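You operate a simulated robot arm through the tools that you are given. There is no shell and no other tool. Be economical: measure what you need, move in short steps, check, and stop when the job is done.

Carry out the task below with a simulated two-armed robot. There is one attempt and no reset: what you move stays moved.

TASK
Take the clear jug on the packing bench and put it away on the rear steel shelf. Take the wooden wedge on the packing bench and put it away on the coil table. Put the job card marked "21-1" from the top of the yellow cart on the green mat and the job card marked "47-3" on the packing bench. Shut the hose drawer. Put the bronze plate marked "34-3" from the workbench on the white check sheet. Put the folded cloth from the ledge of hose stand air a on the small bench. Open the drawer under the turntable, put the green card on the check bench away inside, then shut the turntable. The order is free. Set down upright: clear jug, job card, green card.

Only the result counts: the job must be done as asked and must still hold three seconds after the hand-in. Knocking over, shifting, dropping, spilling or breaking anything else fails it. Flat cloth is picked up by pressing the open fingertips on it (5 to 10 N) and closing them slowly along it; thin cloth reads only 2 to 8 mm in the jaws.

THE ROBOT
Two 7-joint arms with two-finger parallel grippers on one trunk, on a base that drives. Base frame: it is fixed to the floor where the robot stands at the start and does not move with it; the origin is under the middle of the robot, x ahead of it, y to its left, z up; the surface under the hand at the start is at about z = 0.85. Units: m, degrees, N and s.
The left shoulder is at the start at [0.05, 0.187, 1.06], the right one opposite. With the tool pointing down near the work surface each hand reaches from about 0.1 to 0.66 m from the robot's upright axis, wherever it stands, measured 20 degrees to its own side. Places, roughly: bronze plate [9, -1.5, 0.75]; check sheet [9, -1.5, 0.75]; clear jug [0.5, 0, 1]; coil table [0.2, -8.4, 0.6]; drawer [6, 2.2, 0.7]; drawer under the turntable [6, 2.2, 0.7]; folded cloth (8x10x4 cm) [0.4, -1.9, 0.6]; green card [7.25, 0, 0.75]; green mat [0.8, 0.1, 0.9]; hose drawer [8.2, -2, 0.6]; job card [0.75, -1, 0.75]; packing bench [0.7, 0.4, 0.8]; rear steel shelf (30x16 cm) [2.92, -5.58, 0.96]; small bench [2, 2.2, 0.8]; wooden wedge (7x9x4 cm) [0.6, 0.6, 0.9]. Payload 3.43 kg a hand.
Tool frame (each hand has its own): the origin (TCP) lies between the finger pads and is the grasp point; the fingertips stand 0.03 m ahead of it; z points along the fingers, y is the line along which they close. Largest opening 0.094 m; finger width 0.028, thickness 0.01; the body of the gripper, 0.05 by 0.096 m, starts 0.055 m behind the TCP.
Orientation is that of the tool frame in the base frame, as a unit quaternion [w, x, y, z]. With the fingers straight down and closing along the base's y, the tool's x points along the base's -x, its y along +y and its z along -z.

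THE INTERFACE
- The arms move only by the tool jog_arm. It takes "left_series", "right_series" or both (then of equal length, played together; a hand with none holds still); each is one flat list of numbers, 7 for each row, row after row: the finger opening in m, from 0 to 0.094, then the shift along the base's x, y, z in units of 30 mm (1.0 is 30 mm), then the turn, a rotation vector about the base's x, y, z in units of 8 degrees (1.0 is 8 degrees). In form: [hand, x, y, z, wx, wy, wz, hand, x, y, z, wx, wy, wz, ...]. A call has 1 to 20 rows; each row shifts and turns the commanded pose from where the row before left it. A call with a number of a shift or a turn outside -1 to 1 is refused whole. A row lasts 0.2 s, in which the tool goes at most 0.05 m and 8.6 degrees; a call with a longer step from one row to the next is refused whole, and so is a gripper value outside its range. A pose out of reach is approached as far as the arm can. The call stops where the force on the tool passes 40 N (or 10 N more than at its start, if that is more) or the arm is blocked; 0.2 s more then pass. The fingers move at their own pace (about 0.153 m/s each) and stop on an object; they squeeze with about 23 N. The grip force told is the motor's: it shows also when the fingers shut on nothing. Time passes only in rows, and 0.2 s behind the last, so rows that do not move let the fingers close. It gives the time, the measured TCP pose, the force on the tool (base axes), the opening and the grip force at its end, in the units of the frame above (readings bear some noise), with the torque about the TCP (base axes, N m) and any sound that the robot's microphone picked up, and new pictures: "views" is both (left out), scene, wrist or none (wrist: the cameras of the hands that moved).
- Cameras (640 x 400 px; columns grow to the right, rows downward): "scene" is now at [0.1409, 0.0283, 1.2293]; the picture's right is [0.22, -0.97, 0.00], its down [-0.39, -0.09, -0.92] and it looks along [0.89, 0.20, -0.40] (base axes); focal length 214 px, centre (320, 200). "left" rides on the left gripper at [0.076, -0.014, -0.102] in its tool frame; the picture's right is [0.18, 0.98, 0.00], its down [-0.75, 0.14, -0.64] and it looks along [-0.63, 0.12, 0.77] (tool axes); focal length 243 px, centre (320, 200). "right" rides on the right gripper at [0.076, 0.014, -0.103] in its tool frame; the picture's right is [-0.18, 0.98, 0.00], its down [-0.75, -0.14, -0.64] and it looks along [-0.63, -0.12, 0.77] (tool axes); focal length 243 px, centre (320, 200). There is no depth. A picture from a camera that has moved, and an enlarged one, comes with that camera's place and axes in the base frame and with its lens. The place of the scene camera against the robot may be out by one fixed shift of up to 0.018 m in any direction.
- slide_trunk(by): slides the trunk up (or, below 0, down) by that many m; the arms and the scene camera ride with it, the base frame stays. It gives what a move gives, with no picture.
- drive_base(legs): drives the robot by 1 to 6 legs, each [ahead, left, turn to the left] in m, m and degrees, along the robot's own axes; the way and the turn of a leg run together, so that a leg with both is an arc; at most 1.5 m and 180 degrees a leg. The arms and the cameras ride along, it lands a little off, and it stops where it bumps. It gives what a move gives, and a new picture of the scene camera.
- pan_tilt(pan, tilt): turns the head with the scene camera to pan (to the left, within 80 degrees either way) and tilt (down, from -29 to 69), counted from straight ahead of the robot. It gives what a move gives, and a new picture of the scene camera.
- zoom(camera, box): a new picture of the part [left, top, right, bottom] of that camera's present view, enlarged. The clock stands still meanwhile.
- hand_in(): hands the job in; it is judged then, once.

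Work in short steps. Places have to be worked out from the pictures, the camera data and where the tool is seen: move nearer, look again, correct. Check each grasp and each placing, and mend what went wrong. You have 493 turns and 360 pictures in all, those below and enlarged ones among them. Open the grippers and draw the arms clear of the work before you hand the job in, unless the task says otherwise; then end with one line.

The tools are called after ">>>" by a JSON object that holds its "method" and its "body". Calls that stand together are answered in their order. jog_arm: Moves the arms, as the interface text tells. Its arguments: {"type":"object","properties":{"left_series":{"type":"array","items":{"type":"number"}},"right_series":{"type":"array","items":{"type":"number"}},"views":{"type":"string","enum":["both","scene","wrist","none"]}},"required":[]} The other tools are called the same way: slide_trunk (by) slides the trunk up or down; drive_base (legs) drives the base; pan_tilt (pan, tilt) turns the head that bears the scene camera; zoom (camera, box) takes an enlarged picture of a part of a camera's view; hand_in () hands the job in.

At the start:

```text
t: 0.0
left_tcp_pos: [0.4931, 0.3065, 1.0947]
left_tool_rot: [0.0, -0.001, 1.0, 0.0]
left_ft_force: [0.0, -0.4, 0.4]
left_wrist_torque: [0.01, -0.01, 0.02]
left_width: 0.0937
left_gripper_force: 0.1
right_tcp_pos: [0.3351, -0.061, 1.1652]
right_tool_rot: [-0.001, 0.0, 1.0, 0.001]
right_ft_force: [0.7, 0.0, -0.1]
right_wrist_torque: [-0.03, 0.02, 0.05]
right_width: 0.094
right_gripper_force: 0.1
trunk travel left (down, up): [-0.275, 0.157]
robot x, y, heading: [0.0011, -0.001, -0.1]
head pan, tilt: [12.9, 23.8]
```

scene: 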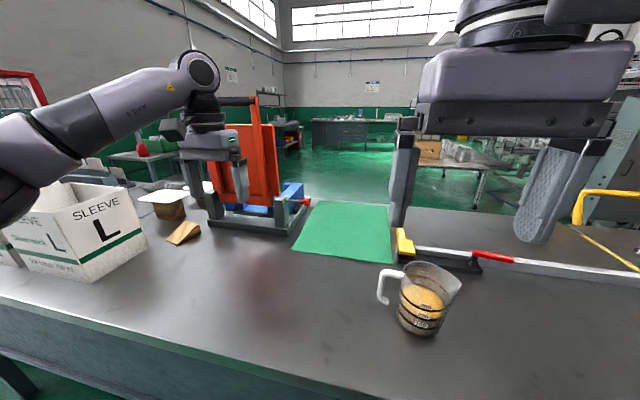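
right: 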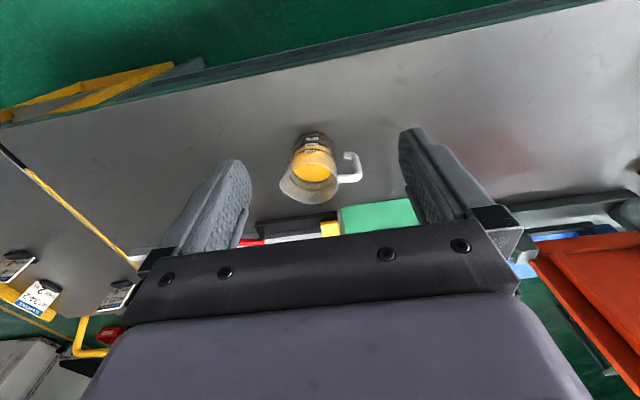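
left: 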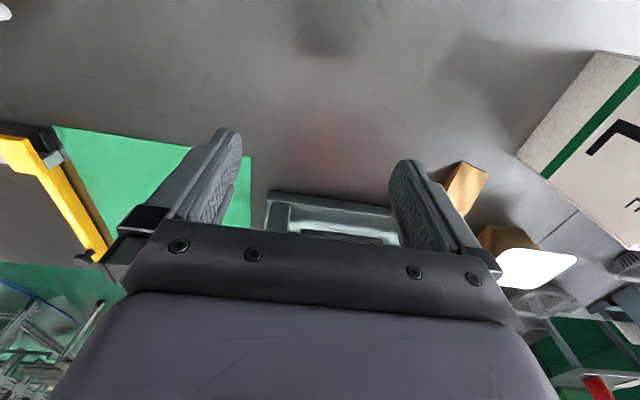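

I start by looking around the packing bench and the surroundings.

>>> {"method": "zoom", "body": {"camera": "scene", "box": [280, 180, 640, 400]}}

>>> {"method": "pan_tilt", "body": {"pan": -45, "tilt": 25}}

>>> {"method": "pan_tilt", "body": {"pan": 50, "tilt": 25}}

```text
1.78 times, centred on (460, 290) of scene
camera zoom: at [0.1409, 0.0283, 1.2293], right [0.22, -0.97, 0.0], down [-0.39, -0.09, -0.92], along [0.89, 0.2, -0.4], focal length 381 px, centre (71, 40)
```

zoom: 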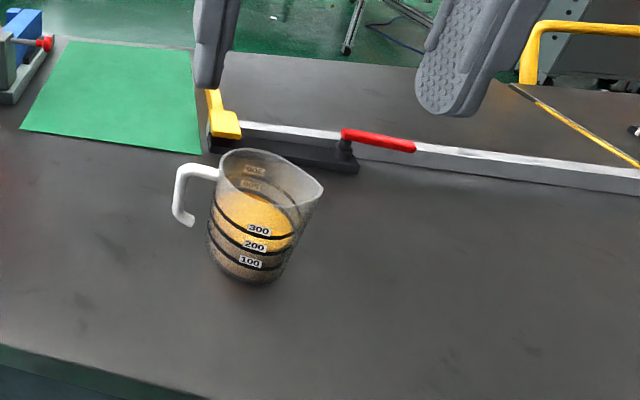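

```text
t: 1.3
left_tcp_pos: [0.4935, 0.3082, 1.0946]
left_tool_rot: [0.0, -0.001, 1.0, 0.001]
left_ft_force: [0.7, 0.3, 0.4]
left_wrist_torque: [-0.03, 0.03, 0.02]
left_width: 0.0938
left_gripper_force: 0.2
right_tcp_pos: [0.3346, -0.0625, 1.1655]
right_tool_rot: [0.0, 0.0, 1.0, 0.0]
right_ft_force: [-0.4, 0.0, 0.7]
right_wrist_torque: [0.0, -0.01, 0.01]
right_width: 0.0938
right_gripper_force: 0.2
trunk travel left (down, up): [-0.275, 0.157]
robot x, y, heading: [0.0048, -0.0031, 0.0]
head pan, tilt: [-45.0, 25.0]
camera scene: at [0.116, -0.0575, 1.2273], right [-0.71, -0.71, 0.0], down [-0.3, 0.3, -0.91], along [0.64, -0.64, -0.42], focal length 214 px, centre (320, 200)
```

scene: 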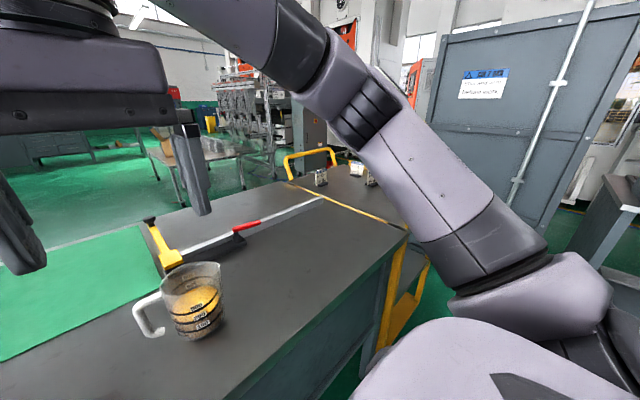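

```text
t: 3.0
left_tcp_pos: [0.4937, 0.3066, 1.0943]
left_tool_rot: [0.0, -0.001, 1.0, 0.001]
left_ft_force: [-0.6, -0.5, -0.6]
left_wrist_torque: [-0.01, -0.01, -0.01]
left_width: 0.094
left_gripper_force: 0.2
right_tcp_pos: [0.3358, -0.0618, 1.1653]
right_tool_rot: [0.0, 0.0, 1.0, 0.0]
right_ft_force: [-0.7, 0.6, -0.7]
right_wrist_torque: [-0.02, -0.03, 0.03]
right_width: 0.0939
right_gripper_force: 0.1
trunk travel left (down, up): [-0.275, 0.157]
robot x, y, heading: [0.0004, 0.0023, -0.2]
head pan, tilt: [50.0, 25.0]
camera scene: at [0.1101, 0.0781, 1.2273], right [0.77, -0.64, 0.0], down [-0.27, -0.32, -0.91], along [0.58, 0.69, -0.42], focal length 214 px, centre (320, 200)
```

scene: 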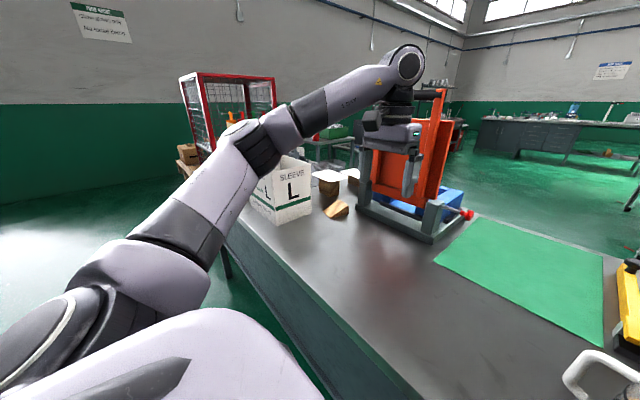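

Looking closer at the yellow cart with the job cards.

>>> {"method": "pan_tilt", "body": {"pan": -40, "tilt": 15}}

>>> {"method": "zoom", "body": {"camera": "scene", "box": [240, 120, 440, 245]}}

```text
t: 4.6
left_tcp_pos: [0.4935, 0.3073, 1.0935]
left_tool_rot: [0.001, -0.001, 1.0, 0.001]
left_ft_force: [0.0, -0.2, 0.5]
left_wrist_torque: [0.01, 0.0, 0.01]
left_width: 0.0939
left_gripper_force: 0.0
right_tcp_pos: [0.3349, -0.0615, 1.1648]
right_tool_rot: [0.0, 0.0, 1.0, 0.001]
right_ft_force: [0.5, 0.5, 0.1]
right_wrist_torque: [-0.01, 0.01, -0.04]
right_width: 0.0937
right_gripper_force: 0.2
trunk travel left (down, up): [-0.275, 0.157]
robot x, y, heading: [0.0001, 0.0016, 0.4]
head pan, tilt: [-40.0, 15.0]
camera scene: at [0.1224, -0.0524, 1.2435], right [-0.64, -0.77, 0.0], down [-0.2, 0.17, -0.97], along [0.74, -0.62, -0.26], focal length 214 px, centre (320, 200)
```

scene: 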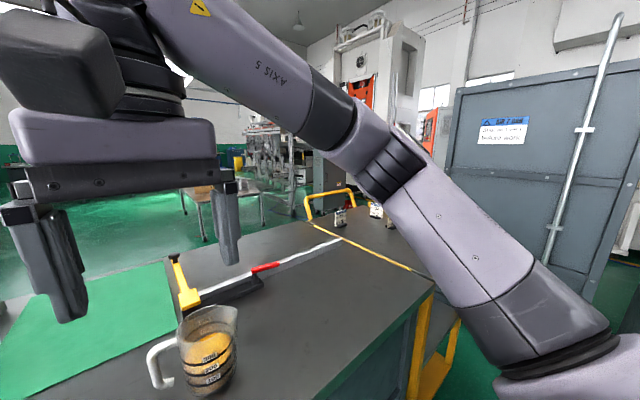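

```text
3.20 times, centred on (340, 182) of scene
camera zoom: at [0.1224, -0.0524, 1.2435], right [-0.64, -0.77, 0.0], down [-0.2, 0.17, -0.97], along [0.74, -0.62, -0.26], focal length 686 px, centre (256, 256)
```

zoom: 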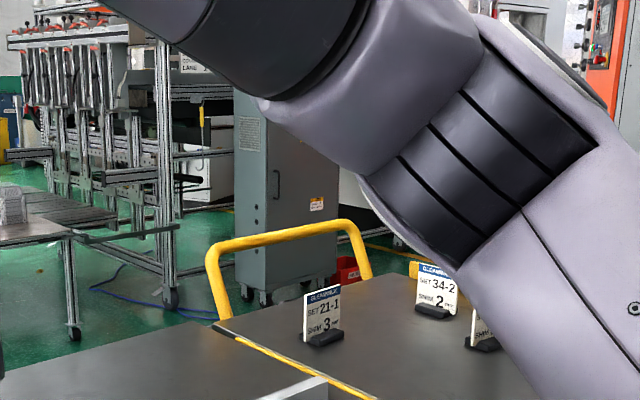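

Clear to move right along the bench; driving 0.6 m right towards the cart, then look.

>>> {"method": "drive_base", "body": {"legs": [[0, -0.6, 0]]}}

```text
t: 10.4
left_tcp_pos: [0.4933, -0.2932, 1.0944]
left_tool_rot: [0.0, 0.0, 1.0, -0.001]
left_ft_force: [-0.8, -0.2, 0.3]
left_wrist_torque: [-0.03, -0.01, 0.02]
left_width: 0.0938
left_gripper_force: 0.0
right_tcp_pos: [0.3344, -0.6611, 1.1665]
right_tool_rot: [0.0, 0.002, 1.0, 0.001]
right_ft_force: [-0.9, 0.2, 0.5]
right_wrist_torque: [-0.03, 0.06, 0.02]
right_width: 0.0942
right_gripper_force: 0.1
trunk travel left (down, up): [-0.275, 0.157]
robot x, y, heading: [-0.0007, -0.6027, -0.1]
head pan, tilt: [-40.0, 15.0]
camera scene: at [0.1215, -0.6518, 1.2435], right [-0.64, -0.76, 0.0], down [-0.2, 0.17, -0.97], along [0.74, -0.62, -0.26], focal length 214 px, centre (320, 200)
```

scene: 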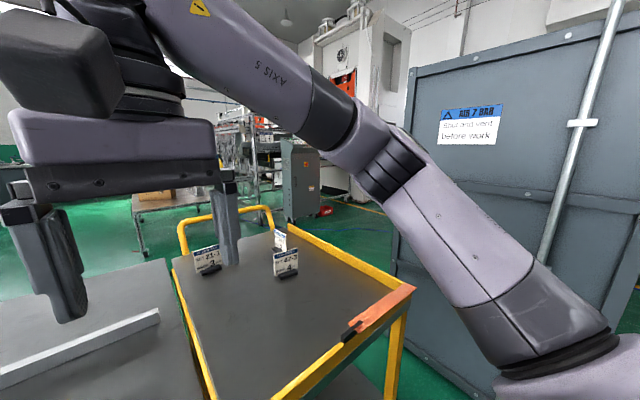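

Zooming at the cards to read marks.

>>> {"method": "zoom", "body": {"camera": "scene", "box": [160, 200, 420, 362]}}

```text
2.46 times, centred on (290, 281) of scene
camera zoom: at [0.1215, -0.6518, 1.2435], right [-0.64, -0.76, 0.0], down [-0.2, 0.17, -0.97], along [0.74, -0.62, -0.26], focal length 528 px, centre (394, 1)
```

zoom: 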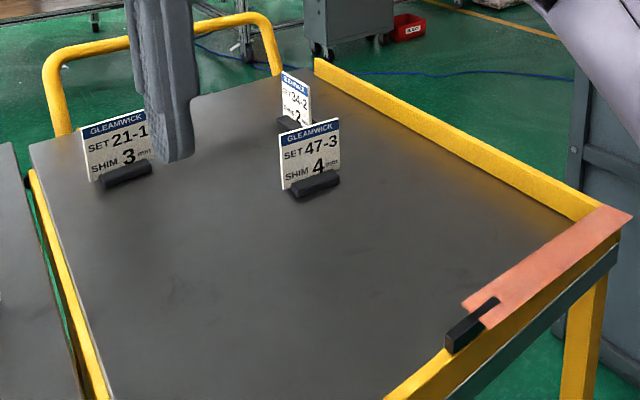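

I check how near the base can go: look straight down in front.

>>> {"method": "pan_tilt", "body": {"pan": -30, "tilt": 60}}

>>> {"method": "pan_tilt", "body": {"pan": -80, "tilt": 40}}

```text
t: 11.5
left_tcp_pos: [0.4931, -0.2934, 1.0936]
left_tool_rot: [0.001, 0.0, 1.0, 0.0]
left_ft_force: [0.2, -0.1, -0.3]
left_wrist_torque: [-0.04, 0.0, 0.0]
left_width: 0.0942
left_gripper_force: 0.0
right_tcp_pos: [0.3342, -0.6618, 1.164]
right_tool_rot: [0.0, 0.002, 1.0, 0.0]
right_ft_force: [0.3, 0.4, -0.2]
right_wrist_torque: [0.02, 0.01, 0.04]
right_width: 0.0939
right_gripper_force: 0.0
trunk travel left (down, up): [-0.275, 0.157]
robot x, y, heading: [-0.0004, -0.6018, -0.3]
head pan, tilt: [-30.0, 60.0]
camera scene: at [0.1078, -0.625, 1.1773], right [-0.5, -0.86, 0.0], down [-0.75, 0.43, -0.5], along [0.43, -0.25, -0.87], focal length 214 px, centre (320, 200)
```

scene: 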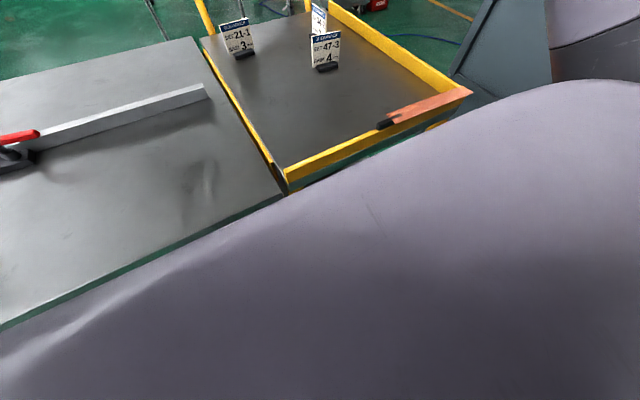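

```text
t: 12.7
left_tcp_pos: [0.4925, -0.2931, 1.0945]
left_tool_rot: [0.001, -0.001, 1.0, 0.0]
left_ft_force: [-0.7, 0.5, -0.2]
left_wrist_torque: [0.0, -0.01, -0.02]
left_width: 0.0942
left_gripper_force: 0.1
right_tcp_pos: [0.3347, -0.6614, 1.1662]
right_tool_rot: [0.0, 0.002, 1.0, 0.0]
right_ft_force: [-0.6, 0.1, -1.0]
right_wrist_torque: [-0.03, 0.02, -0.02]
right_width: 0.094
right_gripper_force: 0.0
trunk travel left (down, up): [-0.275, 0.157]
robot x, y, heading: [-0.0007, -0.601, -0.2]
head pan, tilt: [-80.0, 40.0]
camera scene: at [0.0647, -0.6752, 1.2039], right [-0.99, -0.17, 0.0], down [-0.11, 0.63, -0.77], along [0.13, -0.75, -0.64], focal length 214 px, centre (320, 200)
```

scene: 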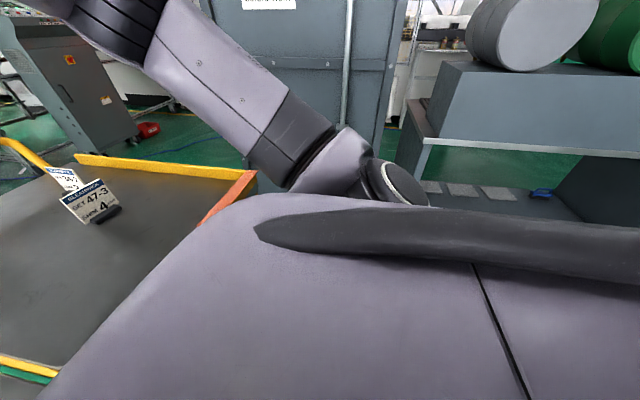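

Card 47‑3 stands near [0.73,-1.0]. I drive 0.22 m right and a touch ahead so that the right hand faces it.

>>> {"method": "drive_base", "body": {"legs": [[0, -0.22, 0]]}}

>>> {"method": "pan_tilt", "body": {"pan": -20, "tilt": 35}}

```text
t: 15.2
left_tcp_pos: [0.4922, -0.515, 1.0955]
left_tool_rot: [0.0, 0.001, 1.0, 0.0]
left_ft_force: [0.7, 0.1, 0.3]
left_wrist_torque: [0.05, -0.01, 0.02]
left_width: 0.094
left_gripper_force: 0.1
right_tcp_pos: [0.3347, -0.8831, 1.1666]
right_tool_rot: [0.0, 0.002, 1.0, 0.0]
right_ft_force: [-0.1, -1.1, 0.2]
right_wrist_torque: [0.0, -0.01, 0.01]
right_width: 0.0939
right_gripper_force: 0.2
trunk travel left (down, up): [-0.275, 0.157]
robot x, y, heading: [-0.0017, -0.8186, -0.5]
head pan, tilt: [-80.0, 40.0]
camera scene: at [0.0639, -0.8966, 1.2039], right [-0.99, -0.17, 0.0], down [-0.11, 0.63, -0.77], along [0.13, -0.75, -0.64], focal length 214 px, centre (320, 200)
```

scene: 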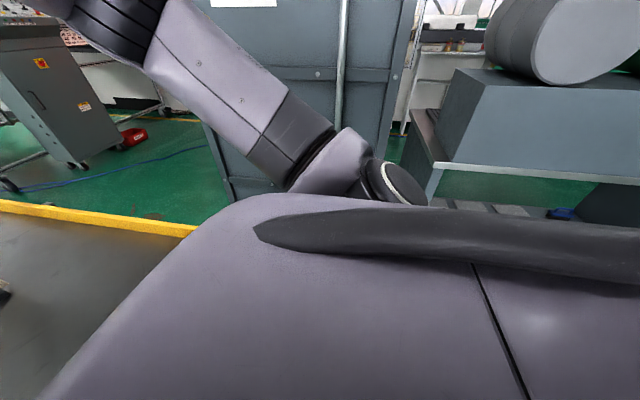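

```text
t: 16.5
left_tcp_pos: [0.4933, -0.5146, 1.0949]
left_tool_rot: [-0.001, 0.001, 1.0, 0.0]
left_ft_force: [-0.6, -1.0, -1.0]
left_wrist_torque: [0.0, -0.03, 0.01]
left_width: 0.0938
left_gripper_force: 0.0
right_tcp_pos: [0.3343, -0.8831, 1.1652]
right_tool_rot: [0.001, 0.001, 1.0, -0.001]
right_ft_force: [-0.3, -1.0, 0.3]
right_wrist_torque: [0.01, 0.03, 0.01]
right_width: 0.094
right_gripper_force: 0.0
trunk travel left (down, up): [-0.275, 0.157]
robot x, y, heading: [-0.0023, -0.821, -0.6]
head pan, tilt: [-20.0, 35.0]
camera scene: at [0.1321, -0.8431, 1.2115], right [-0.35, -0.94, 0.0], down [-0.54, 0.2, -0.82], along [0.77, -0.28, -0.57], focal length 214 px, centre (320, 200)
```

scene: 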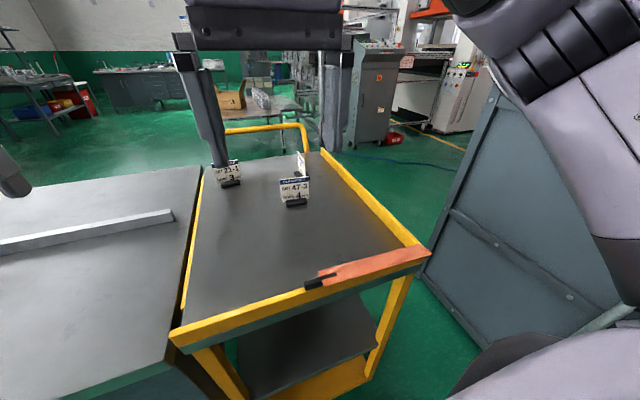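

The two views put the cart top at z≈0.84, 47‑3 at [0.64,-0.955], 21‑1 at [0.825,-0.77]. I move the right hand above 47‑3 to look with its wrist camera.

>>> {"method": "jog_arm", "body": {"right_series": [0.094, 0.9, -0.26, -0.3, 0, 0, 0, 0.094, 0.9, -0.26, -0.3, 0, 0, 0, 0.094, 0.9, -0.26, -0.3, 0, 0, 0, 0.094, 0.9, -0.26, -0.3, 0, 0, 0, 0.094, 0.9, -0.26, -0.3, 0, 0, 0, 0.094, 0.9, -0.26, -0.3, 0, 0, 0], "views": "wrist"}}

```text
t: 17.9
left_tcp_pos: [0.4939, -0.5153, 1.0948]
left_tool_rot: [0.0, 0.001, 1.0, 0.0]
left_ft_force: [-0.2, 0.4, -0.2]
left_wrist_torque: [0.02, 0.03, -0.03]
left_width: 0.0942
left_gripper_force: 0.1
right_tcp_pos: [0.4972, -0.93, 1.1102]
right_tool_rot: [0.0, 0.002, 1.0, -0.001]
right_ft_force: [-0.2, -0.6, 0.7]
right_wrist_torque: [0.05, 0.0, 0.0]
right_width: 0.0939
right_gripper_force: 0.1
trunk travel left (down, up): [-0.275, 0.157]
robot x, y, heading: [0.0024, -0.8181, -0.3]
head pan, tilt: [-20.0, 35.0]
camera right: at [0.4204, -0.9157, 1.213], right [0.19, 0.98, 0.0], down [0.75, -0.14, 0.64], along [0.63, -0.12, -0.77], focal length 243 px, centre (320, 200)
```

right: 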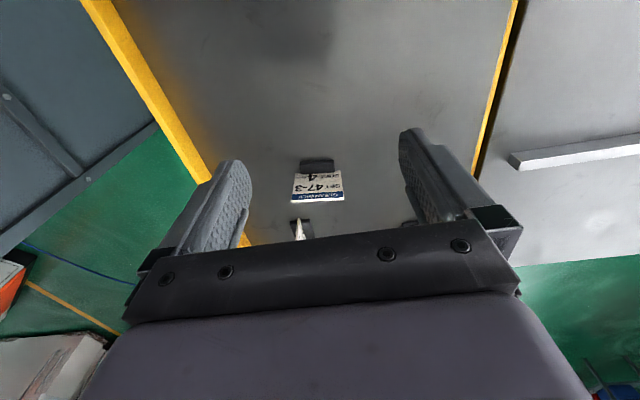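

47‑3 measured at about [0.654,-0.964], top z≈0.93, yaw ≈7°. I edge the base 5 cm ahead for reach, then rotate the hand to pinch the card across its thickness.

>>> {"method": "drive_base", "body": {"legs": [[0.05, 0, 0]]}}

>>> {"method": "jog_arm", "body": {"right_series": [0.094, 0.3, -0.1, 0, 0, 0, 1, 0.094, 0.3, -0.1, 0, 0, 0, 1, 0.094, 0.3, -0.1, 0, 0, 0, 1, 0.094, 0.3, -0.1, 0, 0, 0, 1, 0.094, 0.3, -0.1, 0, 0, 0, 1, 0.094, 0.3, -0.1, 0, 0, 0, 1, 0.094, 0.3, -0.1, 0, 0, 0, 1, 0.094, 0.3, -0.1, 0, 0, 0, 1, 0.094, 0.3, -0.1, 0, 0, 0, 1, 0.094, 0.3, -0.1, 0, 0, 0, 1, 0.094, 0.3, -0.1, 0, 0, 0, 0.4], "views": "both"}}

```text
t: 18.8
left_tcp_pos: [0.5387, -0.5218, 1.094]
left_tool_rot: [0.001, 0.003, 1.0, -0.001]
left_ft_force: [0.5, -1.0, 0.7]
left_wrist_torque: [0.04, 0.07, 0.01]
left_width: 0.094
left_gripper_force: 0.1
right_tcp_pos: [0.541, -0.9372, 1.1132]
right_tool_rot: [-0.001, 0.005, 1.0, 0.0]
right_ft_force: [-0.3, -0.7, 0.9]
right_wrist_torque: [0.06, -0.07, -0.01]
right_width: 0.094
right_gripper_force: 0.1
trunk travel left (down, up): [-0.275, 0.157]
robot x, y, heading: [0.0443, -0.8259, -0.3]
head pan, tilt: [-20.0, 35.0]
camera scene: at [0.1768, -0.8481, 1.2115], right [-0.35, -0.94, 0.0], down [-0.54, 0.2, -0.82], along [0.77, -0.29, -0.57], focal length 214 px, centre (320, 200)
```

scene: 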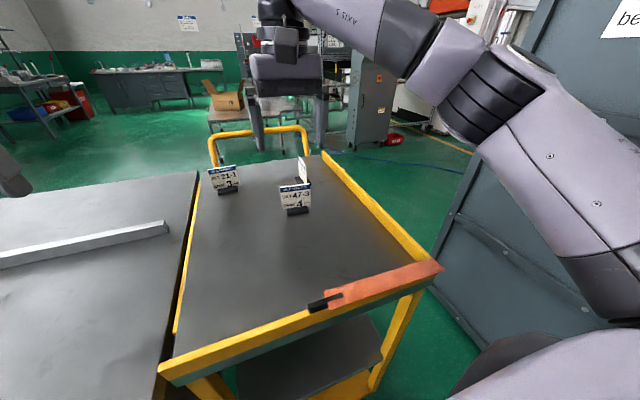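

```text
t: 21.2
left_tcp_pos: [0.5399, -0.5211, 1.0945]
left_tool_rot: [0.001, 0.003, 1.0, 0.0]
left_ft_force: [0.3, -0.3, 1.5]
left_wrist_torque: [0.01, 0.05, 0.05]
left_width: 0.0938
left_gripper_force: 0.1
right_tcp_pos: [0.3932, -0.8999, 1.0458]
right_tool_rot: [0.0, -0.659, 0.752, 0.001]
right_ft_force: [0.0, 0.8, 0.0]
right_wrist_torque: [0.0, 0.02, 0.01]
right_width: 0.094
right_gripper_force: 0.0
right hand out of reach, approached as far as the arm can: row 5, 6, 7, 8, 9, 10, 11
trunk travel left (down, up): [-0.275, 0.157]
robot x, y, heading: [0.0438, -0.8264, -0.5]
head pan, tilt: [-20.0, 35.0]
camera scene: at [0.1772, -0.8479, 1.2115], right [-0.35, -0.94, 0.0], down [-0.54, 0.2, -0.82], along [0.77, -0.29, -0.57], focal length 214 px, centre (320, 200)
camera right: at [0.3676, -0.9747, 1.1477], right [-0.95, 0.31, 0.0], down [0.24, 0.73, 0.64], along [0.2, 0.61, -0.77], focal length 243 px, centre (320, 200)
```

scene: 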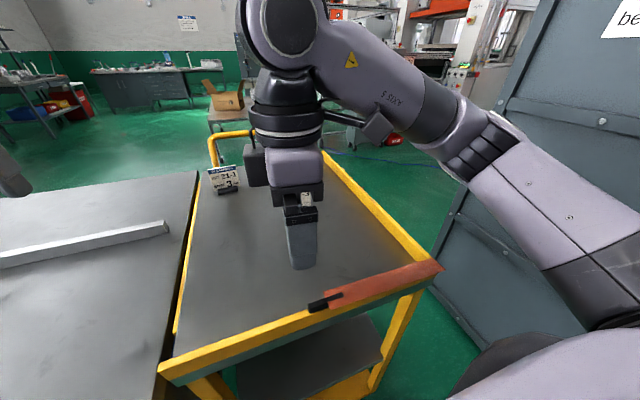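
right: 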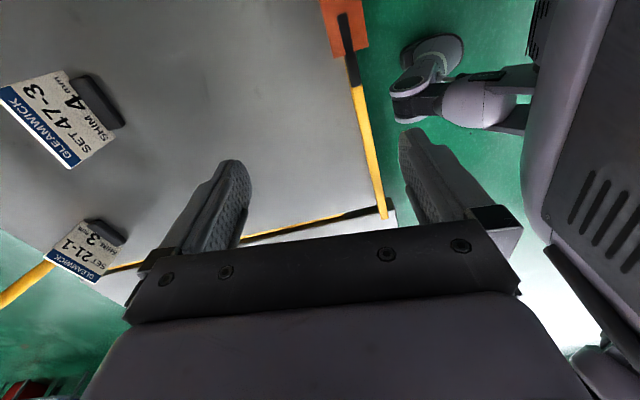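

The rotated hand stopped short of reach at that height. I try moving forward lower, in small steps, to see if it follows.

>>> {"method": "jog_arm", "body": {"right_series": [0.094, 0.9, -0.2, -0.4, 0, 0, 0, 0.094, 0.9, -0.2, -0.4, 0, 0, 0, 0.094, 0.9, -0.2, -0.4, 0, 0, 0, 0.094, 0.9, -0.2, -0.4, 0, 0, 0, 0.094, 0.5, 0, 0, 0, 0, 0], "views": "wrist"}}

```text
t: 22.4
left_tcp_pos: [0.5409, -0.5208, 1.0949]
left_tool_rot: [0.0, 0.003, 1.0, 0.0]
left_ft_force: [-0.7, 1.1, -0.2]
left_wrist_torque: [-0.01, 0.01, 0.02]
left_width: 0.094
left_gripper_force: 0.0
right_tcp_pos: [0.3997, -0.894, 1.0109]
right_tool_rot: [0.0, -0.659, 0.752, 0.001]
right_ft_force: [0.0, -0.4, 0.1]
right_wrist_torque: [0.04, 0.01, -0.03]
right_width: 0.0939
right_gripper_force: 0.0
right hand out of reach, approached as far as the arm can: row 1, 2, 3, 4, 5
trunk travel left (down, up): [-0.275, 0.157]
robot x, y, heading: [0.0435, -0.825, -0.6]
head pan, tilt: [-20.0, 35.0]
camera right: at [0.3739, -0.9674, 1.1125], right [-0.95, 0.31, 0.0], down [0.24, 0.73, 0.64], along [0.2, 0.61, -0.77], focal length 243 px, centre (320, 200)
```

right: 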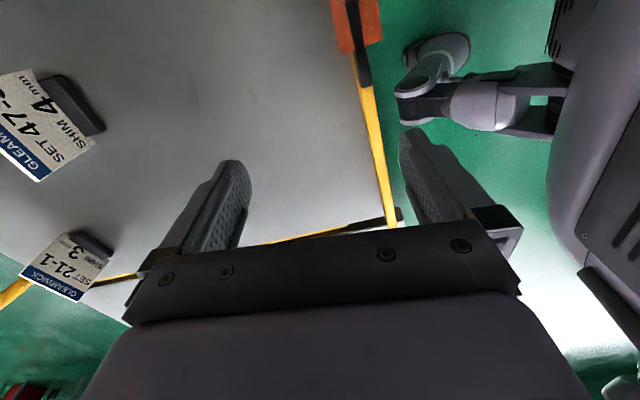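

That yaw restricts reach; I'll turn back and grip the card by its side edges (7.8 cm wide) with the normal yaw instead.

>>> {"method": "jog_arm", "body": {"right_series": [0.094, 0, 0, 0.2, 0, 0, -1, 0.094, 0, 0, 0.2, 0, 0, -1, 0.094, 0, 0, 0.2, 0, 0, -1, 0.094, 0, 0, 0.2, 0, 0, -1, 0.094, 0, 0, 0.2, 0, 0, -1, 0.094, 0, 0, 0.2, 0, 0, -1, 0.094, 0, 0, 0, 0, 0, -1, 0.094, 0, 0, 0, 0, 0, -1, 0.094, 0, 0, 0, 0, 0, -1, 0.094, 0, 0, 0, 0, 0, -1, 0.094, 0, 0, 0, 0, 0, -1, 0.094, 0, 0, 0, 0, 0, -0.2], "views": "wrist"}}

```text
t: 25.0
left_tcp_pos: [0.5407, -0.5226, 1.0943]
left_tool_rot: [0.0, 0.003, 1.0, 0.0]
left_ft_force: [0.0, 0.3, -0.2]
left_wrist_torque: [0.03, -0.01, -0.01]
left_width: 0.0942
left_gripper_force: 0.0
right_tcp_pos: [0.3996, -0.8929, 1.0482]
right_tool_rot: [0.0, 0.062, 0.998, 0.0]
right_ft_force: [-0.4, 0.5, 0.4]
right_wrist_torque: [0.01, -0.02, -0.02]
right_width: 0.0939
right_gripper_force: 0.1
trunk travel left (down, up): [-0.275, 0.157]
robot x, y, heading: [0.0463, -0.8244, -0.5]
head pan, tilt: [-20.0, 35.0]
camera right: at [0.3238, -0.8702, 1.1495], right [0.3, 0.95, 0.0], down [0.73, -0.23, 0.64], along [0.61, -0.19, -0.77], focal length 243 px, centre (320, 200)
```

right: 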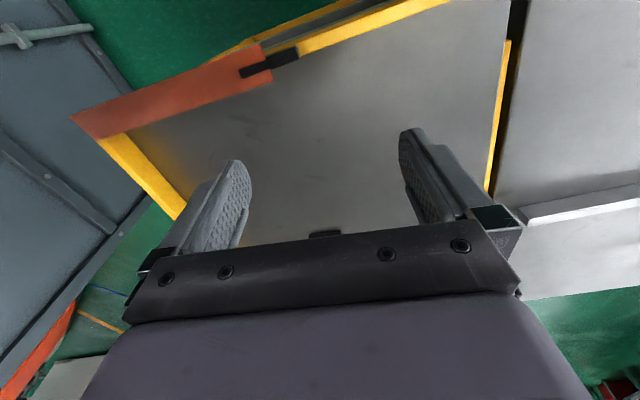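

Reset works (each call starts at the actual pose). Now move forward toward the card, staying above its top.

>>> {"method": "jog_arm", "body": {"right_series": [0.094, 0.85, -0.35, 0, 0, 0, 0, 0.094, 0.85, -0.35, 0, 0, 0, 0, 0.094, 0.85, -0.35, 0, 0, 0, 0, 0.094, 0.85, -0.35, 0, 0, 0, 0, 0.094, 0.85, -0.35, 0, 0, 0, 0, 0.094, 0.85, -0.3, 0, 0, 0, 0], "views": "wrist"}}

```text
t: 26.4
left_tcp_pos: [0.5397, -0.5198, 1.0933]
left_tool_rot: [0.0, 0.003, 1.0, 0.001]
left_ft_force: [-0.4, -0.2, -0.3]
left_wrist_torque: [-0.07, 0.02, 0.03]
left_width: 0.0941
left_gripper_force: 0.0
right_tcp_pos: [0.5513, -0.9538, 1.0473]
right_tool_rot: [0.0, 0.061, 0.998, 0.001]
right_ft_force: [-0.3, 0.4, 0.1]
right_wrist_torque: [-0.03, -0.01, -0.01]
right_width: 0.0941
right_gripper_force: 0.0
trunk travel left (down, up): [-0.275, 0.157]
robot x, y, heading: [0.0414, -0.8221, -0.7]
head pan, tilt: [-20.0, 35.0]
camera right: at [0.4771, -0.9317, 1.1489], right [0.3, 0.95, 0.0], down [0.73, -0.23, 0.64], along [0.61, -0.19, -0.77], focal length 243 px, centre (320, 200)
```

right: 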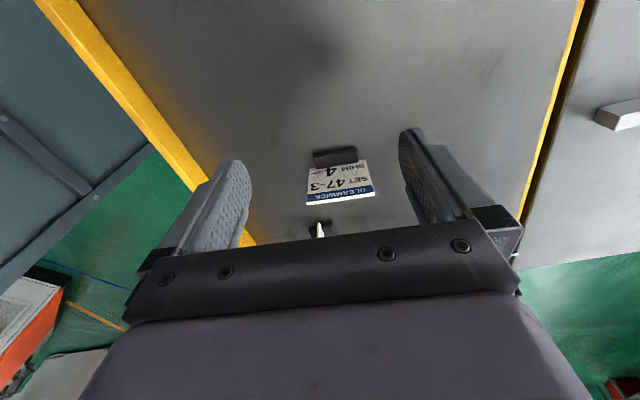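

Card centre refined to [0.66,-0.964]. Move over it, still above, and verify alignment.

>>> {"method": "jog_arm", "body": {"right_series": [0.094, 0.85, -0.08, -0.2, 0, 0, 0, 0.094, 0.85, -0.08, -0.2, 0, 0, 0, 0.094, 0.85, -0.08, -0.2, 0, 0, 0, 0.094, 0.85, -0.08, -0.2, 0, 0, 0, 0.094, 0.1, 0, 0, 0, 0, 0], "views": "wrist"}}

```text
t: 27.6
left_tcp_pos: [0.5391, -0.5226, 1.0936]
left_tool_rot: [0.001, 0.004, 1.0, 0.0]
left_ft_force: [0.4, 1.1, -0.1]
left_wrist_torque: [-0.01, 0.0, -0.01]
left_width: 0.0941
left_gripper_force: 0.0
right_tcp_pos: [0.6484, -0.9663, 1.0208]
right_tool_rot: [0.001, 0.06, 0.998, 0.0]
right_ft_force: [0.9, 0.2, 0.1]
right_wrist_torque: [0.01, -0.01, 0.0]
right_width: 0.094
right_gripper_force: 0.0
right hand out of reach, approached as far as the arm can: row 4
trunk travel left (down, up): [-0.275, 0.157]
robot x, y, heading: [0.0464, -0.8222, -0.4]
head pan, tilt: [-20.0, 35.0]
camera right: at [0.5728, -0.9433, 1.1231], right [0.3, 0.95, 0.0], down [0.73, -0.23, 0.64], along [0.61, -0.19, -0.77], focal length 243 px, centre (320, 200)
```

right: 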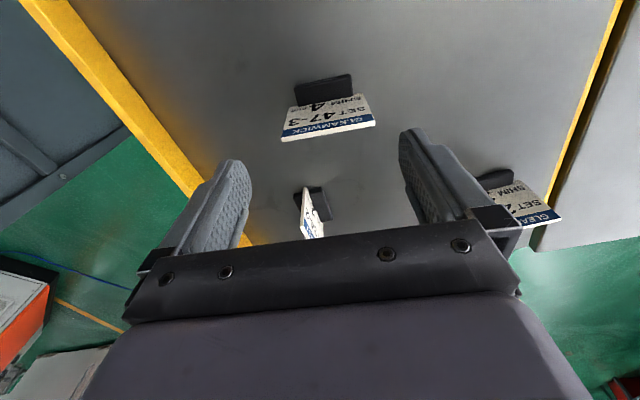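

Aligned within a few mm. Descend to TCP z≈0.895.

>>> {"method": "jog_arm", "body": {"right_series": [0.094, 0, 0.13, -0.8, 0, 0, 0, 0.094, 0.1, 0, -0.8, 0, 0, 0, 0.094, 0.1, 0, -0.8, 0, 0, 0, 0.094, 0.1, 0, -0.8, 0, 0, 0], "views": "wrist"}}

```text
t: 28.6
left_tcp_pos: [0.5406, -0.521, 1.0953]
left_tool_rot: [0.0, 0.004, 1.0, 0.0]
left_ft_force: [0.6, 0.3, 0.0]
left_wrist_torque: [0.02, 0.04, 0.01]
left_width: 0.0938
left_gripper_force: 0.0
right_tcp_pos: [0.6599, -0.9631, 0.9236]
right_tool_rot: [0.0, 0.061, 0.998, 0.0]
right_ft_force: [-0.1, 0.9, 0.1]
right_wrist_torque: [0.01, 0.0, 0.05]
right_width: 0.0942
right_gripper_force: 0.0
trunk travel left (down, up): [-0.275, 0.157]
robot x, y, heading: [0.0429, -0.825, -0.5]
head pan, tilt: [-20.0, 35.0]
camera right: at [0.5844, -0.9395, 1.0264], right [0.3, 0.95, 0.0], down [0.73, -0.23, 0.64], along [0.61, -0.19, -0.77], focal length 243 px, centre (320, 200)
```

right: 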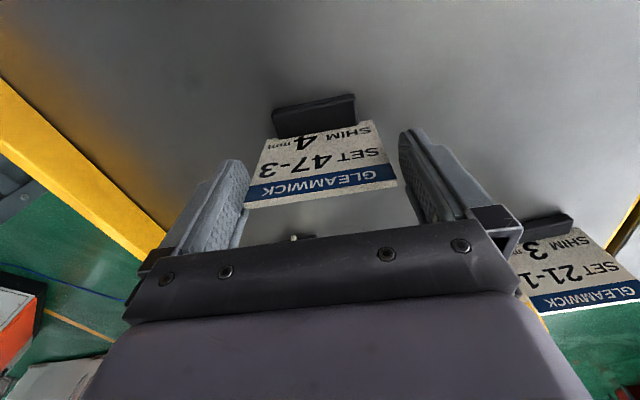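

Card sits between the fingers. Lower 2.5 cm more and close.

>>> {"method": "jog_arm", "body": {"right_series": [0.094, 0, 0, -0.85, 0, 0, 0, 0.07, 0, 0, 0, 0, 0, 0, 0.06, 0, 0, 0, 0, 0, 0, 0.06, 0, 0, 0, 0, 0, 0], "views": "wrist"}}

```text
t: 29.6
left_tcp_pos: [0.5403, -0.5219, 1.0942]
left_tool_rot: [0.0, 0.003, 1.0, -0.001]
left_ft_force: [-0.8, -0.6, -0.2]
left_wrist_torque: [-0.01, -0.01, 0.02]
left_width: 0.0939
left_gripper_force: 0.1
right_tcp_pos: [0.6602, -0.9626, 0.8989]
right_tool_rot: [0.0, 0.061, 0.998, 0.001]
right_ft_force: [0.8, -0.2, 0.0]
right_wrist_torque: [0.0, 0.0, 0.03]
right_width: 0.0797
right_gripper_force: 23.2
trunk travel left (down, up): [-0.275, 0.157]
robot x, y, heading: [0.046, -0.8268, -0.4]
head pan, tilt: [-20.0, 35.0]
camera right: at [0.5844, -0.9397, 1.0012], right [0.3, 0.95, 0.0], down [0.73, -0.23, 0.64], along [0.61, -0.19, -0.77], focal length 243 px, centre (320, 200)
```

right: 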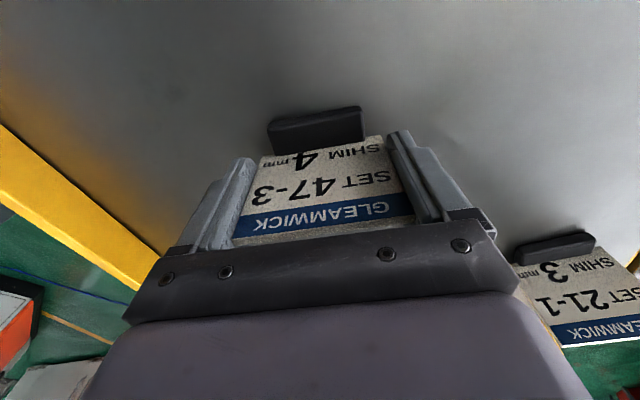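

Gripped (0.0797 m, 23 N). Lift it and pull back toward me.

>>> {"method": "jog_arm", "body": {"right_series": [0.06, 0, 0, 0.5, 0, 0, 0, 0.06, 0, 0, 1, 0, 0, 0, 0.06, 0, 0, 1, 0, 0, 0, 0.06, -0.8, 0, 0.5, 0, 0, 0, 0.06, -1, 0, 0, 0, 0, 0, 0.06, -1, 0, 0, 0, 0, 0, 0.06, -1, 0, 0, 0, 0, 0, 0.06, -1, 0, 0, 0, 0, 0, 0.06, -1, 0, 0, 0, 0, 0], "views": "both"}}

```text
t: 31.6
left_tcp_pos: [0.5397, -0.5226, 1.095]
left_tool_rot: [0.0, 0.004, 1.0, 0.001]
left_ft_force: [-1.1, 0.0, -0.6]
left_wrist_torque: [0.02, -0.02, -0.02]
left_width: 0.094
left_gripper_force: 0.0
right_tcp_pos: [0.4865, -0.9634, 0.9906]
right_tool_rot: [0.001, 0.061, 0.998, 0.0]
right_ft_force: [0.8, 0.0, -0.6]
right_wrist_torque: [0.03, 0.02, -0.02]
right_width: 0.0795
right_gripper_force: 23.4
trunk travel left (down, up): [-0.275, 0.157]
robot x, y, heading: [0.0434, -0.823, -0.4]
head pan, tilt: [-20.0, 35.0]
camera scene: at [0.1771, -0.8481, 1.2115], right [-0.35, -0.94, 0.0], down [-0.54, 0.2, -0.82], along [0.77, -0.29, -0.57], focal length 214 px, centre (320, 200)
camera right: at [0.4107, -0.9398, 1.0923], right [0.3, 0.95, 0.0], down [0.73, -0.23, 0.64], along [0.61, -0.19, -0.77], focal length 243 px, centre (320, 200)
```

scene: 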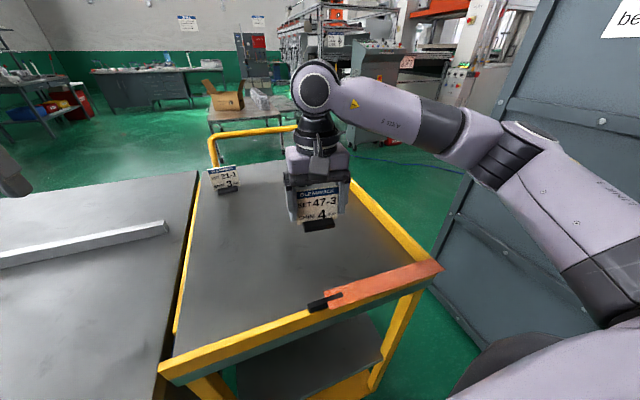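
right: 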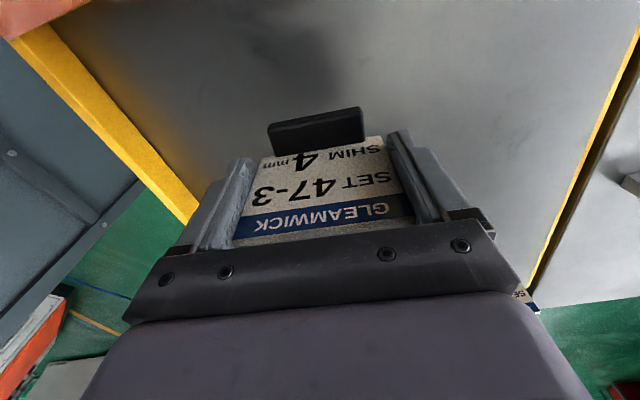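

47‑3 is held. Now try 21‑1 with the left hand, tilting it forward to gain reach; first move near and look.

>>> {"method": "jog_arm", "body": {"left_series": [0.094, 0.5, -0.9, 0, 0, -0.5, 0, 0.094, 0.5, -0.9, 0, 0, -0.5, 0, 0.094, 0.5, -0.9, 0, 0, -0.5, 0, 0.094, 0.5, -0.9, 0, 0, -0.5, 0, 0.094, 0.5, -0.9, 0, 0, -0.5, 0, 0.094, 0.5, -0.9, 0, 0, -0.5, 0, 0.094, 0.5, -0.9, 0, 0, -0.5, 0, 0.094, 0.5, -0.9, 0, 0, -0.5, 0], "views": "both"}}

```text
t: 33.4
left_tcp_pos: [0.6602, -0.7397, 1.0958]
left_tool_rot: [0.276, 0.004, 0.961, 0.0]
left_ft_force: [0.5, -0.4, 0.0]
left_wrist_torque: [0.0, 0.0, -0.01]
left_width: 0.094
left_gripper_force: 0.0
right_tcp_pos: [0.4865, -0.9626, 0.9901]
right_tool_rot: [-0.001, 0.061, 0.998, 0.0]
right_ft_force: [-0.1, -0.7, -0.6]
right_wrist_torque: [0.0, -0.01, 0.03]
right_width: 0.0796
right_gripper_force: 23.0
trunk travel left (down, up): [-0.275, 0.157]
robot x, y, heading: [0.0449, -0.8224, -0.5]
head pan, tilt: [-20.0, 35.0]
camera scene: at [0.1773, -0.8483, 1.2115], right [-0.35, -0.94, 0.0], down [-0.54, 0.2, -0.82], along [0.77, -0.29, -0.57], focal length 214 px, centre (320, 200)
camera left: at [0.5408, -0.752, 1.1419], right [-0.15, 0.98, -0.09], down [0.3, 0.14, 0.94], along [0.94, 0.11, -0.31], focal length 243 px, centre (320, 200)
```

scene: 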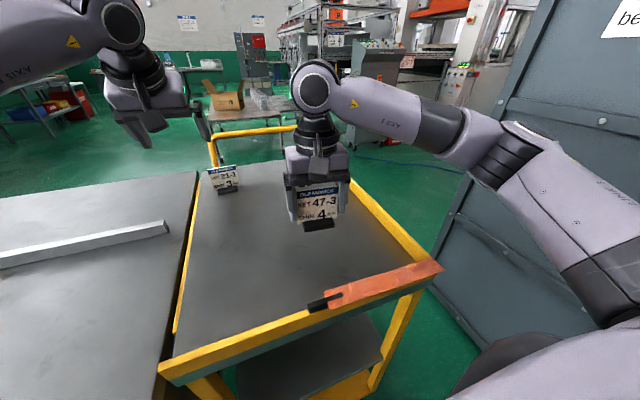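
left: 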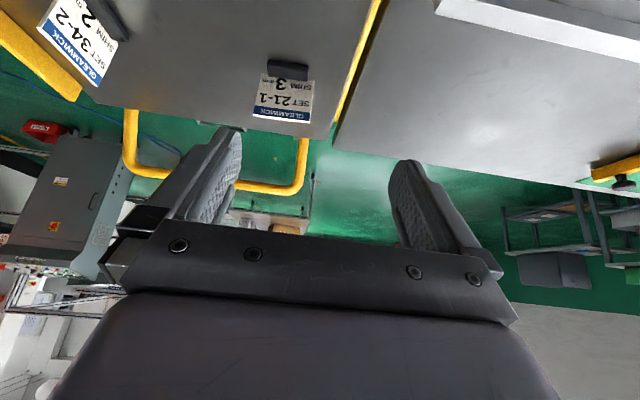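

21‑1 is about [0.84,-0.784], yaw +4°. Move the tilted left hand closer along its approach line.

>>> {"method": "jog_arm", "body": {"left_series": [0.094, 0.93, -0.29, -0.74, 0, 0, 0.1, 0.094, 0.93, -0.29, -0.74, 0, 0, 0.1, 0.094, 0.93, -0.29, -0.74, 0, 0, 0.1, 0.094, 0.93, -0.29, -0.74, 0, 0, 0.1, 0.094, 0.8, -0.29, -0.74, 0, 0, 0.1], "views": "both"}}

```text
t: 34.6
left_tcp_pos: [0.7432, -0.7656, 0.9732]
left_tool_rot: [0.276, -0.027, 0.961, 0.01]
left_ft_force: [0.2, 0.4, -0.5]
left_wrist_torque: [-0.02, 0.03, 0.01]
left_width: 0.0942
left_gripper_force: 0.0
left hand out of reach, approached as far as the arm can: row 3, 4, 5
right_tcp_pos: [0.4873, -0.9624, 0.9909]
right_tool_rot: [0.001, 0.062, 0.998, 0.0]
right_ft_force: [0.9, -0.2, -0.5]
right_wrist_torque: [0.0, 0.02, -0.01]
right_width: 0.0797
right_gripper_force: 22.8
trunk travel left (down, up): [-0.275, 0.157]
robot x, y, heading: [0.0418, -0.8213, -0.6]
head pan, tilt: [-20.0, 35.0]
camera scene: at [0.1771, -0.8477, 1.2116], right [-0.35, -0.94, 0.0], down [-0.54, 0.2, -0.82], along [0.77, -0.29, -0.57], focal length 214 px, centre (320, 200)
camera left: at [0.6241, -0.7866, 1.0203], right [-0.21, 0.97, -0.09], down [0.29, 0.15, 0.94], along [0.93, 0.17, -0.31], focal length 243 px, centre (320, 200)
```

scene: 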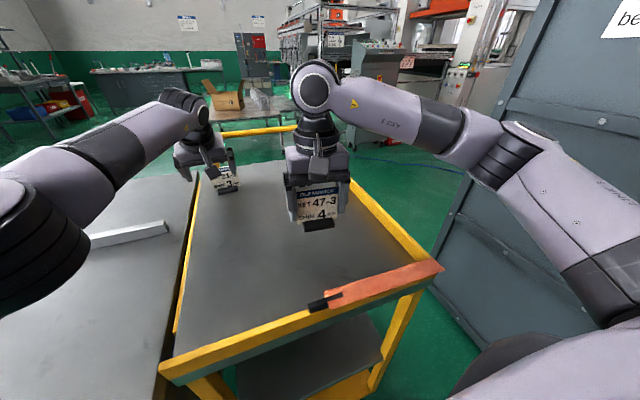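
left: 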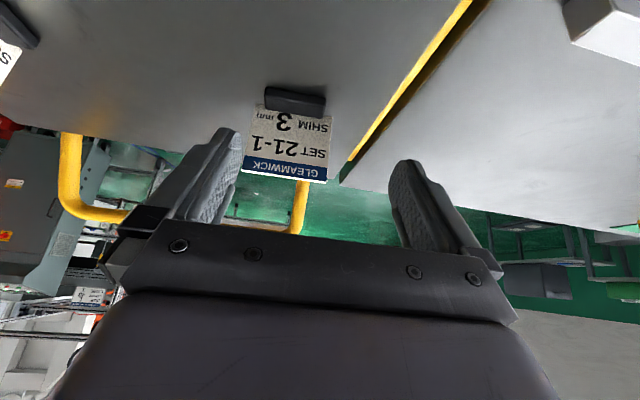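

Arm is almost straight, ~9 cm short. The base front has clearance to the cart, so I edge ahead 7 cm.

>>> {"method": "drive_base", "body": {"legs": [[0.07, 0, 0]]}}

```text
t: 35.7
left_tcp_pos: [0.7453, -0.7677, 0.9745]
left_tool_rot: [0.276, -0.027, 0.961, 0.01]
left_ft_force: [0.5, 0.7, -0.1]
left_wrist_torque: [0.04, 0.0, -0.01]
left_width: 0.0941
left_gripper_force: 0.1
right_tcp_pos: [0.4876, -0.9629, 0.9897]
right_tool_rot: [-0.001, 0.061, 0.998, 0.0]
right_ft_force: [-0.7, 0.1, -1.0]
right_wrist_torque: [0.0, -0.01, 0.0]
right_width: 0.0797
right_gripper_force: 23.2
trunk travel left (down, up): [-0.275, 0.157]
robot x, y, heading: [0.0463, -0.8257, -0.4]
head pan, tilt: [-20.0, 35.0]
stopped in leg 1: the robot was blocked; the commanded pose is now the measured one
camera scene: at [0.1787, -0.8495, 1.2115], right [-0.35, -0.94, 0.0], down [-0.54, 0.2, -0.82], along [0.77, -0.29, -0.57], focal length 214 px, centre (320, 200)
```

scene: 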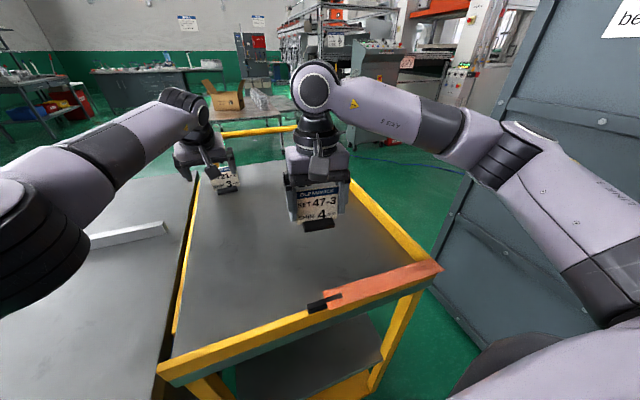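

Blocked at that distance (nothing moved). Instead tilt the left hand further (≈50°) for more reach and go on in.

>>> {"method": "jog_arm", "body": {"left_series": [0.094, 0, 0, 0, 0, -0.8, 0, 0.094, 0, -0.1, 0, 0, -0.8, 0, 0.094, 0, -0.1, 0, 0, -0.7, 0, 0.094, 0.5, -0.1, -0.2, 0, 0, 0, 0.094, 0.5, -0.1, -0.2, 0, 0, 0], "views": "wrist"}}

```text
t: 36.9
left_tcp_pos: [0.7739, -0.78, 0.9626]
left_tool_rot: [0.426, -0.029, 0.904, 0.005]
left_ft_force: [0.2, 1.0, 0.6]
left_wrist_torque: [-0.01, 0.0, -0.01]
left_width: 0.0939
left_gripper_force: 0.0
right_tcp_pos: [0.4868, -0.9639, 0.9902]
right_tool_rot: [0.0, 0.06, 0.998, 0.0]
right_ft_force: [0.0, 0.5, 0.4]
right_wrist_torque: [0.01, 0.01, 0.0]
right_width: 0.0797
right_gripper_force: 23.0
trunk travel left (down, up): [-0.275, 0.157]
robot x, y, heading: [0.0469, -0.8237, -0.3]
head pan, tilt: [-20.0, 35.0]
camera left: at [0.6473, -0.8004, 0.9689], right [-0.17, 0.97, -0.16], down [-0.02, 0.15, 0.99], along [0.98, 0.17, 0.0], focal length 243 px, centre (320, 200)
```

left: 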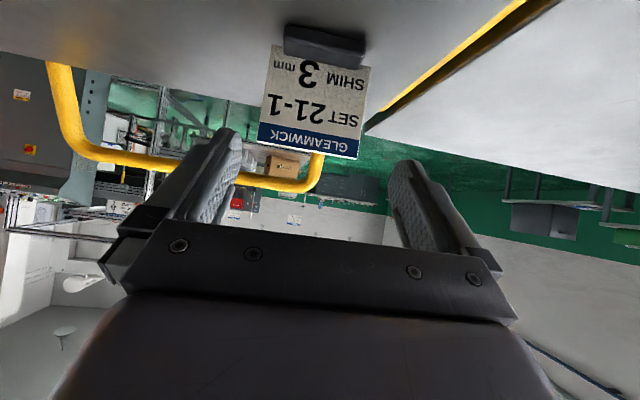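

Aligned well: card centre y≈-0.782. Advance along tool axis to straddle the card.

>>> {"method": "jog_arm", "body": {"left_series": [0.094, 0.5, 0, -0.6, 0, 0, 0, 0.094, 0.5, 0, -0.6, 0, 0, 0, 0.094, 0.5, -0.05, -0.4, 0, 0, 0, 0.094, 0.3, 0, -0.3, 0, 0, 0], "views": "wrist"}}

```text
t: 37.9
left_tcp_pos: [0.7953, -0.7622, 0.9032]
left_tool_rot: [0.425, -0.029, 0.905, 0.006]
left_ft_force: [0.7, 0.4, 0.1]
left_wrist_torque: [-0.04, 0.0, 0.01]
left_width: 0.094
left_gripper_force: 0.2
left hand out of reach, approached as far as the arm can: row 2, 3, 4
right_tcp_pos: [0.4881, -0.9648, 0.989]
right_tool_rot: [-0.001, 0.06, 0.998, 0.001]
right_ft_force: [-0.5, -0.3, 0.0]
right_wrist_torque: [0.02, 0.02, -0.01]
right_width: 0.0796
right_gripper_force: 23.3
trunk travel left (down, up): [-0.275, 0.157]
robot x, y, heading: [0.0483, -0.8277, -0.5]
head pan, tilt: [-20.0, 35.0]
camera left: at [0.6681, -0.7832, 0.9113], right [-0.17, 0.97, -0.16], down [-0.02, 0.15, 0.99], along [0.98, 0.17, -0.01], focal length 243 px, centre (320, 200)
```

left: 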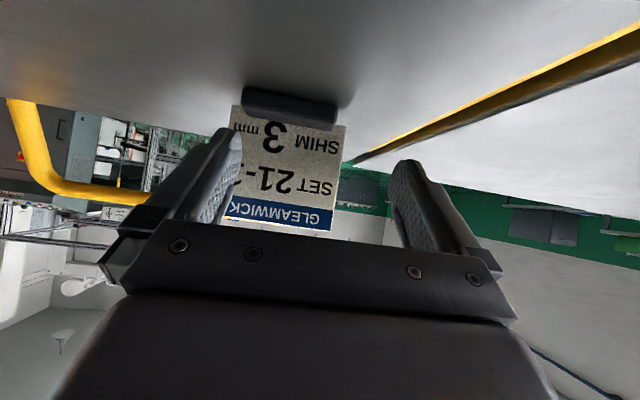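

Short by ~3 cm and laterally offset. Retract the left hand a bit and shift the base 0.1 m right so its shoulder lines up with the card.

>>> {"method": "jog_arm", "body": {"left_series": [0.094, -0.7, 0, 0.6, 0, 0, 0, 0.094, -0.7, 0, 0.6, 0, 0, 0, 0.094, -0.3, 0, 0.6, 0, 0, 0], "views": "none"}}

>>> {"method": "drive_base", "body": {"legs": [[0, -0.12, 0]]}}

```text
t: 38.7
left_tcp_pos: [0.7451, -0.7635, 0.9581]
left_tool_rot: [0.426, -0.031, 0.904, 0.006]
left_ft_force: [-0.1, 0.0, -0.5]
left_wrist_torque: [0.03, -0.01, 0.0]
left_width: 0.0939
left_gripper_force: 0.1
right_tcp_pos: [0.4888, -0.9642, 0.9901]
right_tool_rot: [0.0, 0.06, 0.998, 0.0]
right_ft_force: [-0.1, 0.2, -1.3]
right_wrist_torque: [-0.01, 0.04, -0.01]
right_width: 0.0796
right_gripper_force: 22.8
trunk travel left (down, up): [-0.275, 0.157]
robot x, y, heading: [0.0437, -0.828, -0.7]
head pan, tilt: [-20.0, 35.0]
```

```text
t: 40.4
left_tcp_pos: [0.7435, -0.8853, 0.9578]
left_tool_rot: [0.426, -0.028, 0.904, 0.005]
left_ft_force: [0.4, 0.0, 0.9]
left_wrist_torque: [-0.01, -0.06, -0.01]
left_width: 0.0937
left_gripper_force: 0.0
right_tcp_pos: [0.4866, -1.0844, 0.9909]
right_tool_rot: [0.0, 0.06, 0.998, 0.0]
right_ft_force: [0.6, -0.4, -1.3]
right_wrist_torque: [0.0, 0.04, 0.01]
right_width: 0.0797
right_gripper_force: 23.2
trunk travel left (down, up): [-0.275, 0.157]
robot x, y, heading: [0.0449, -0.9432, -0.4]
head pan, tilt: [-20.0, 35.0]
camera scene: at [0.1776, -0.9694, 1.2115], right [-0.35, -0.94, 0.0], down [-0.54, 0.2, -0.82], along [0.77, -0.29, -0.57], focal length 214 px, centre (320, 200)
```

scene: 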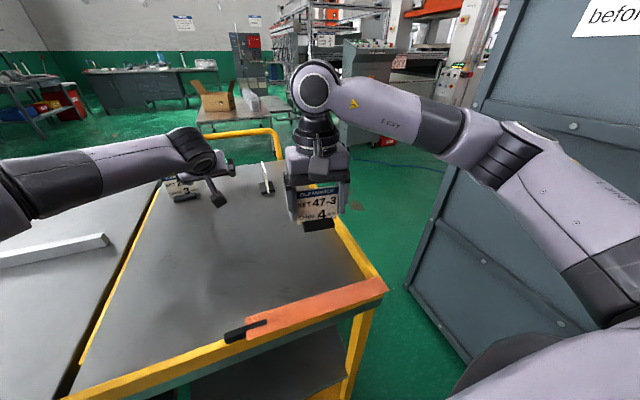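

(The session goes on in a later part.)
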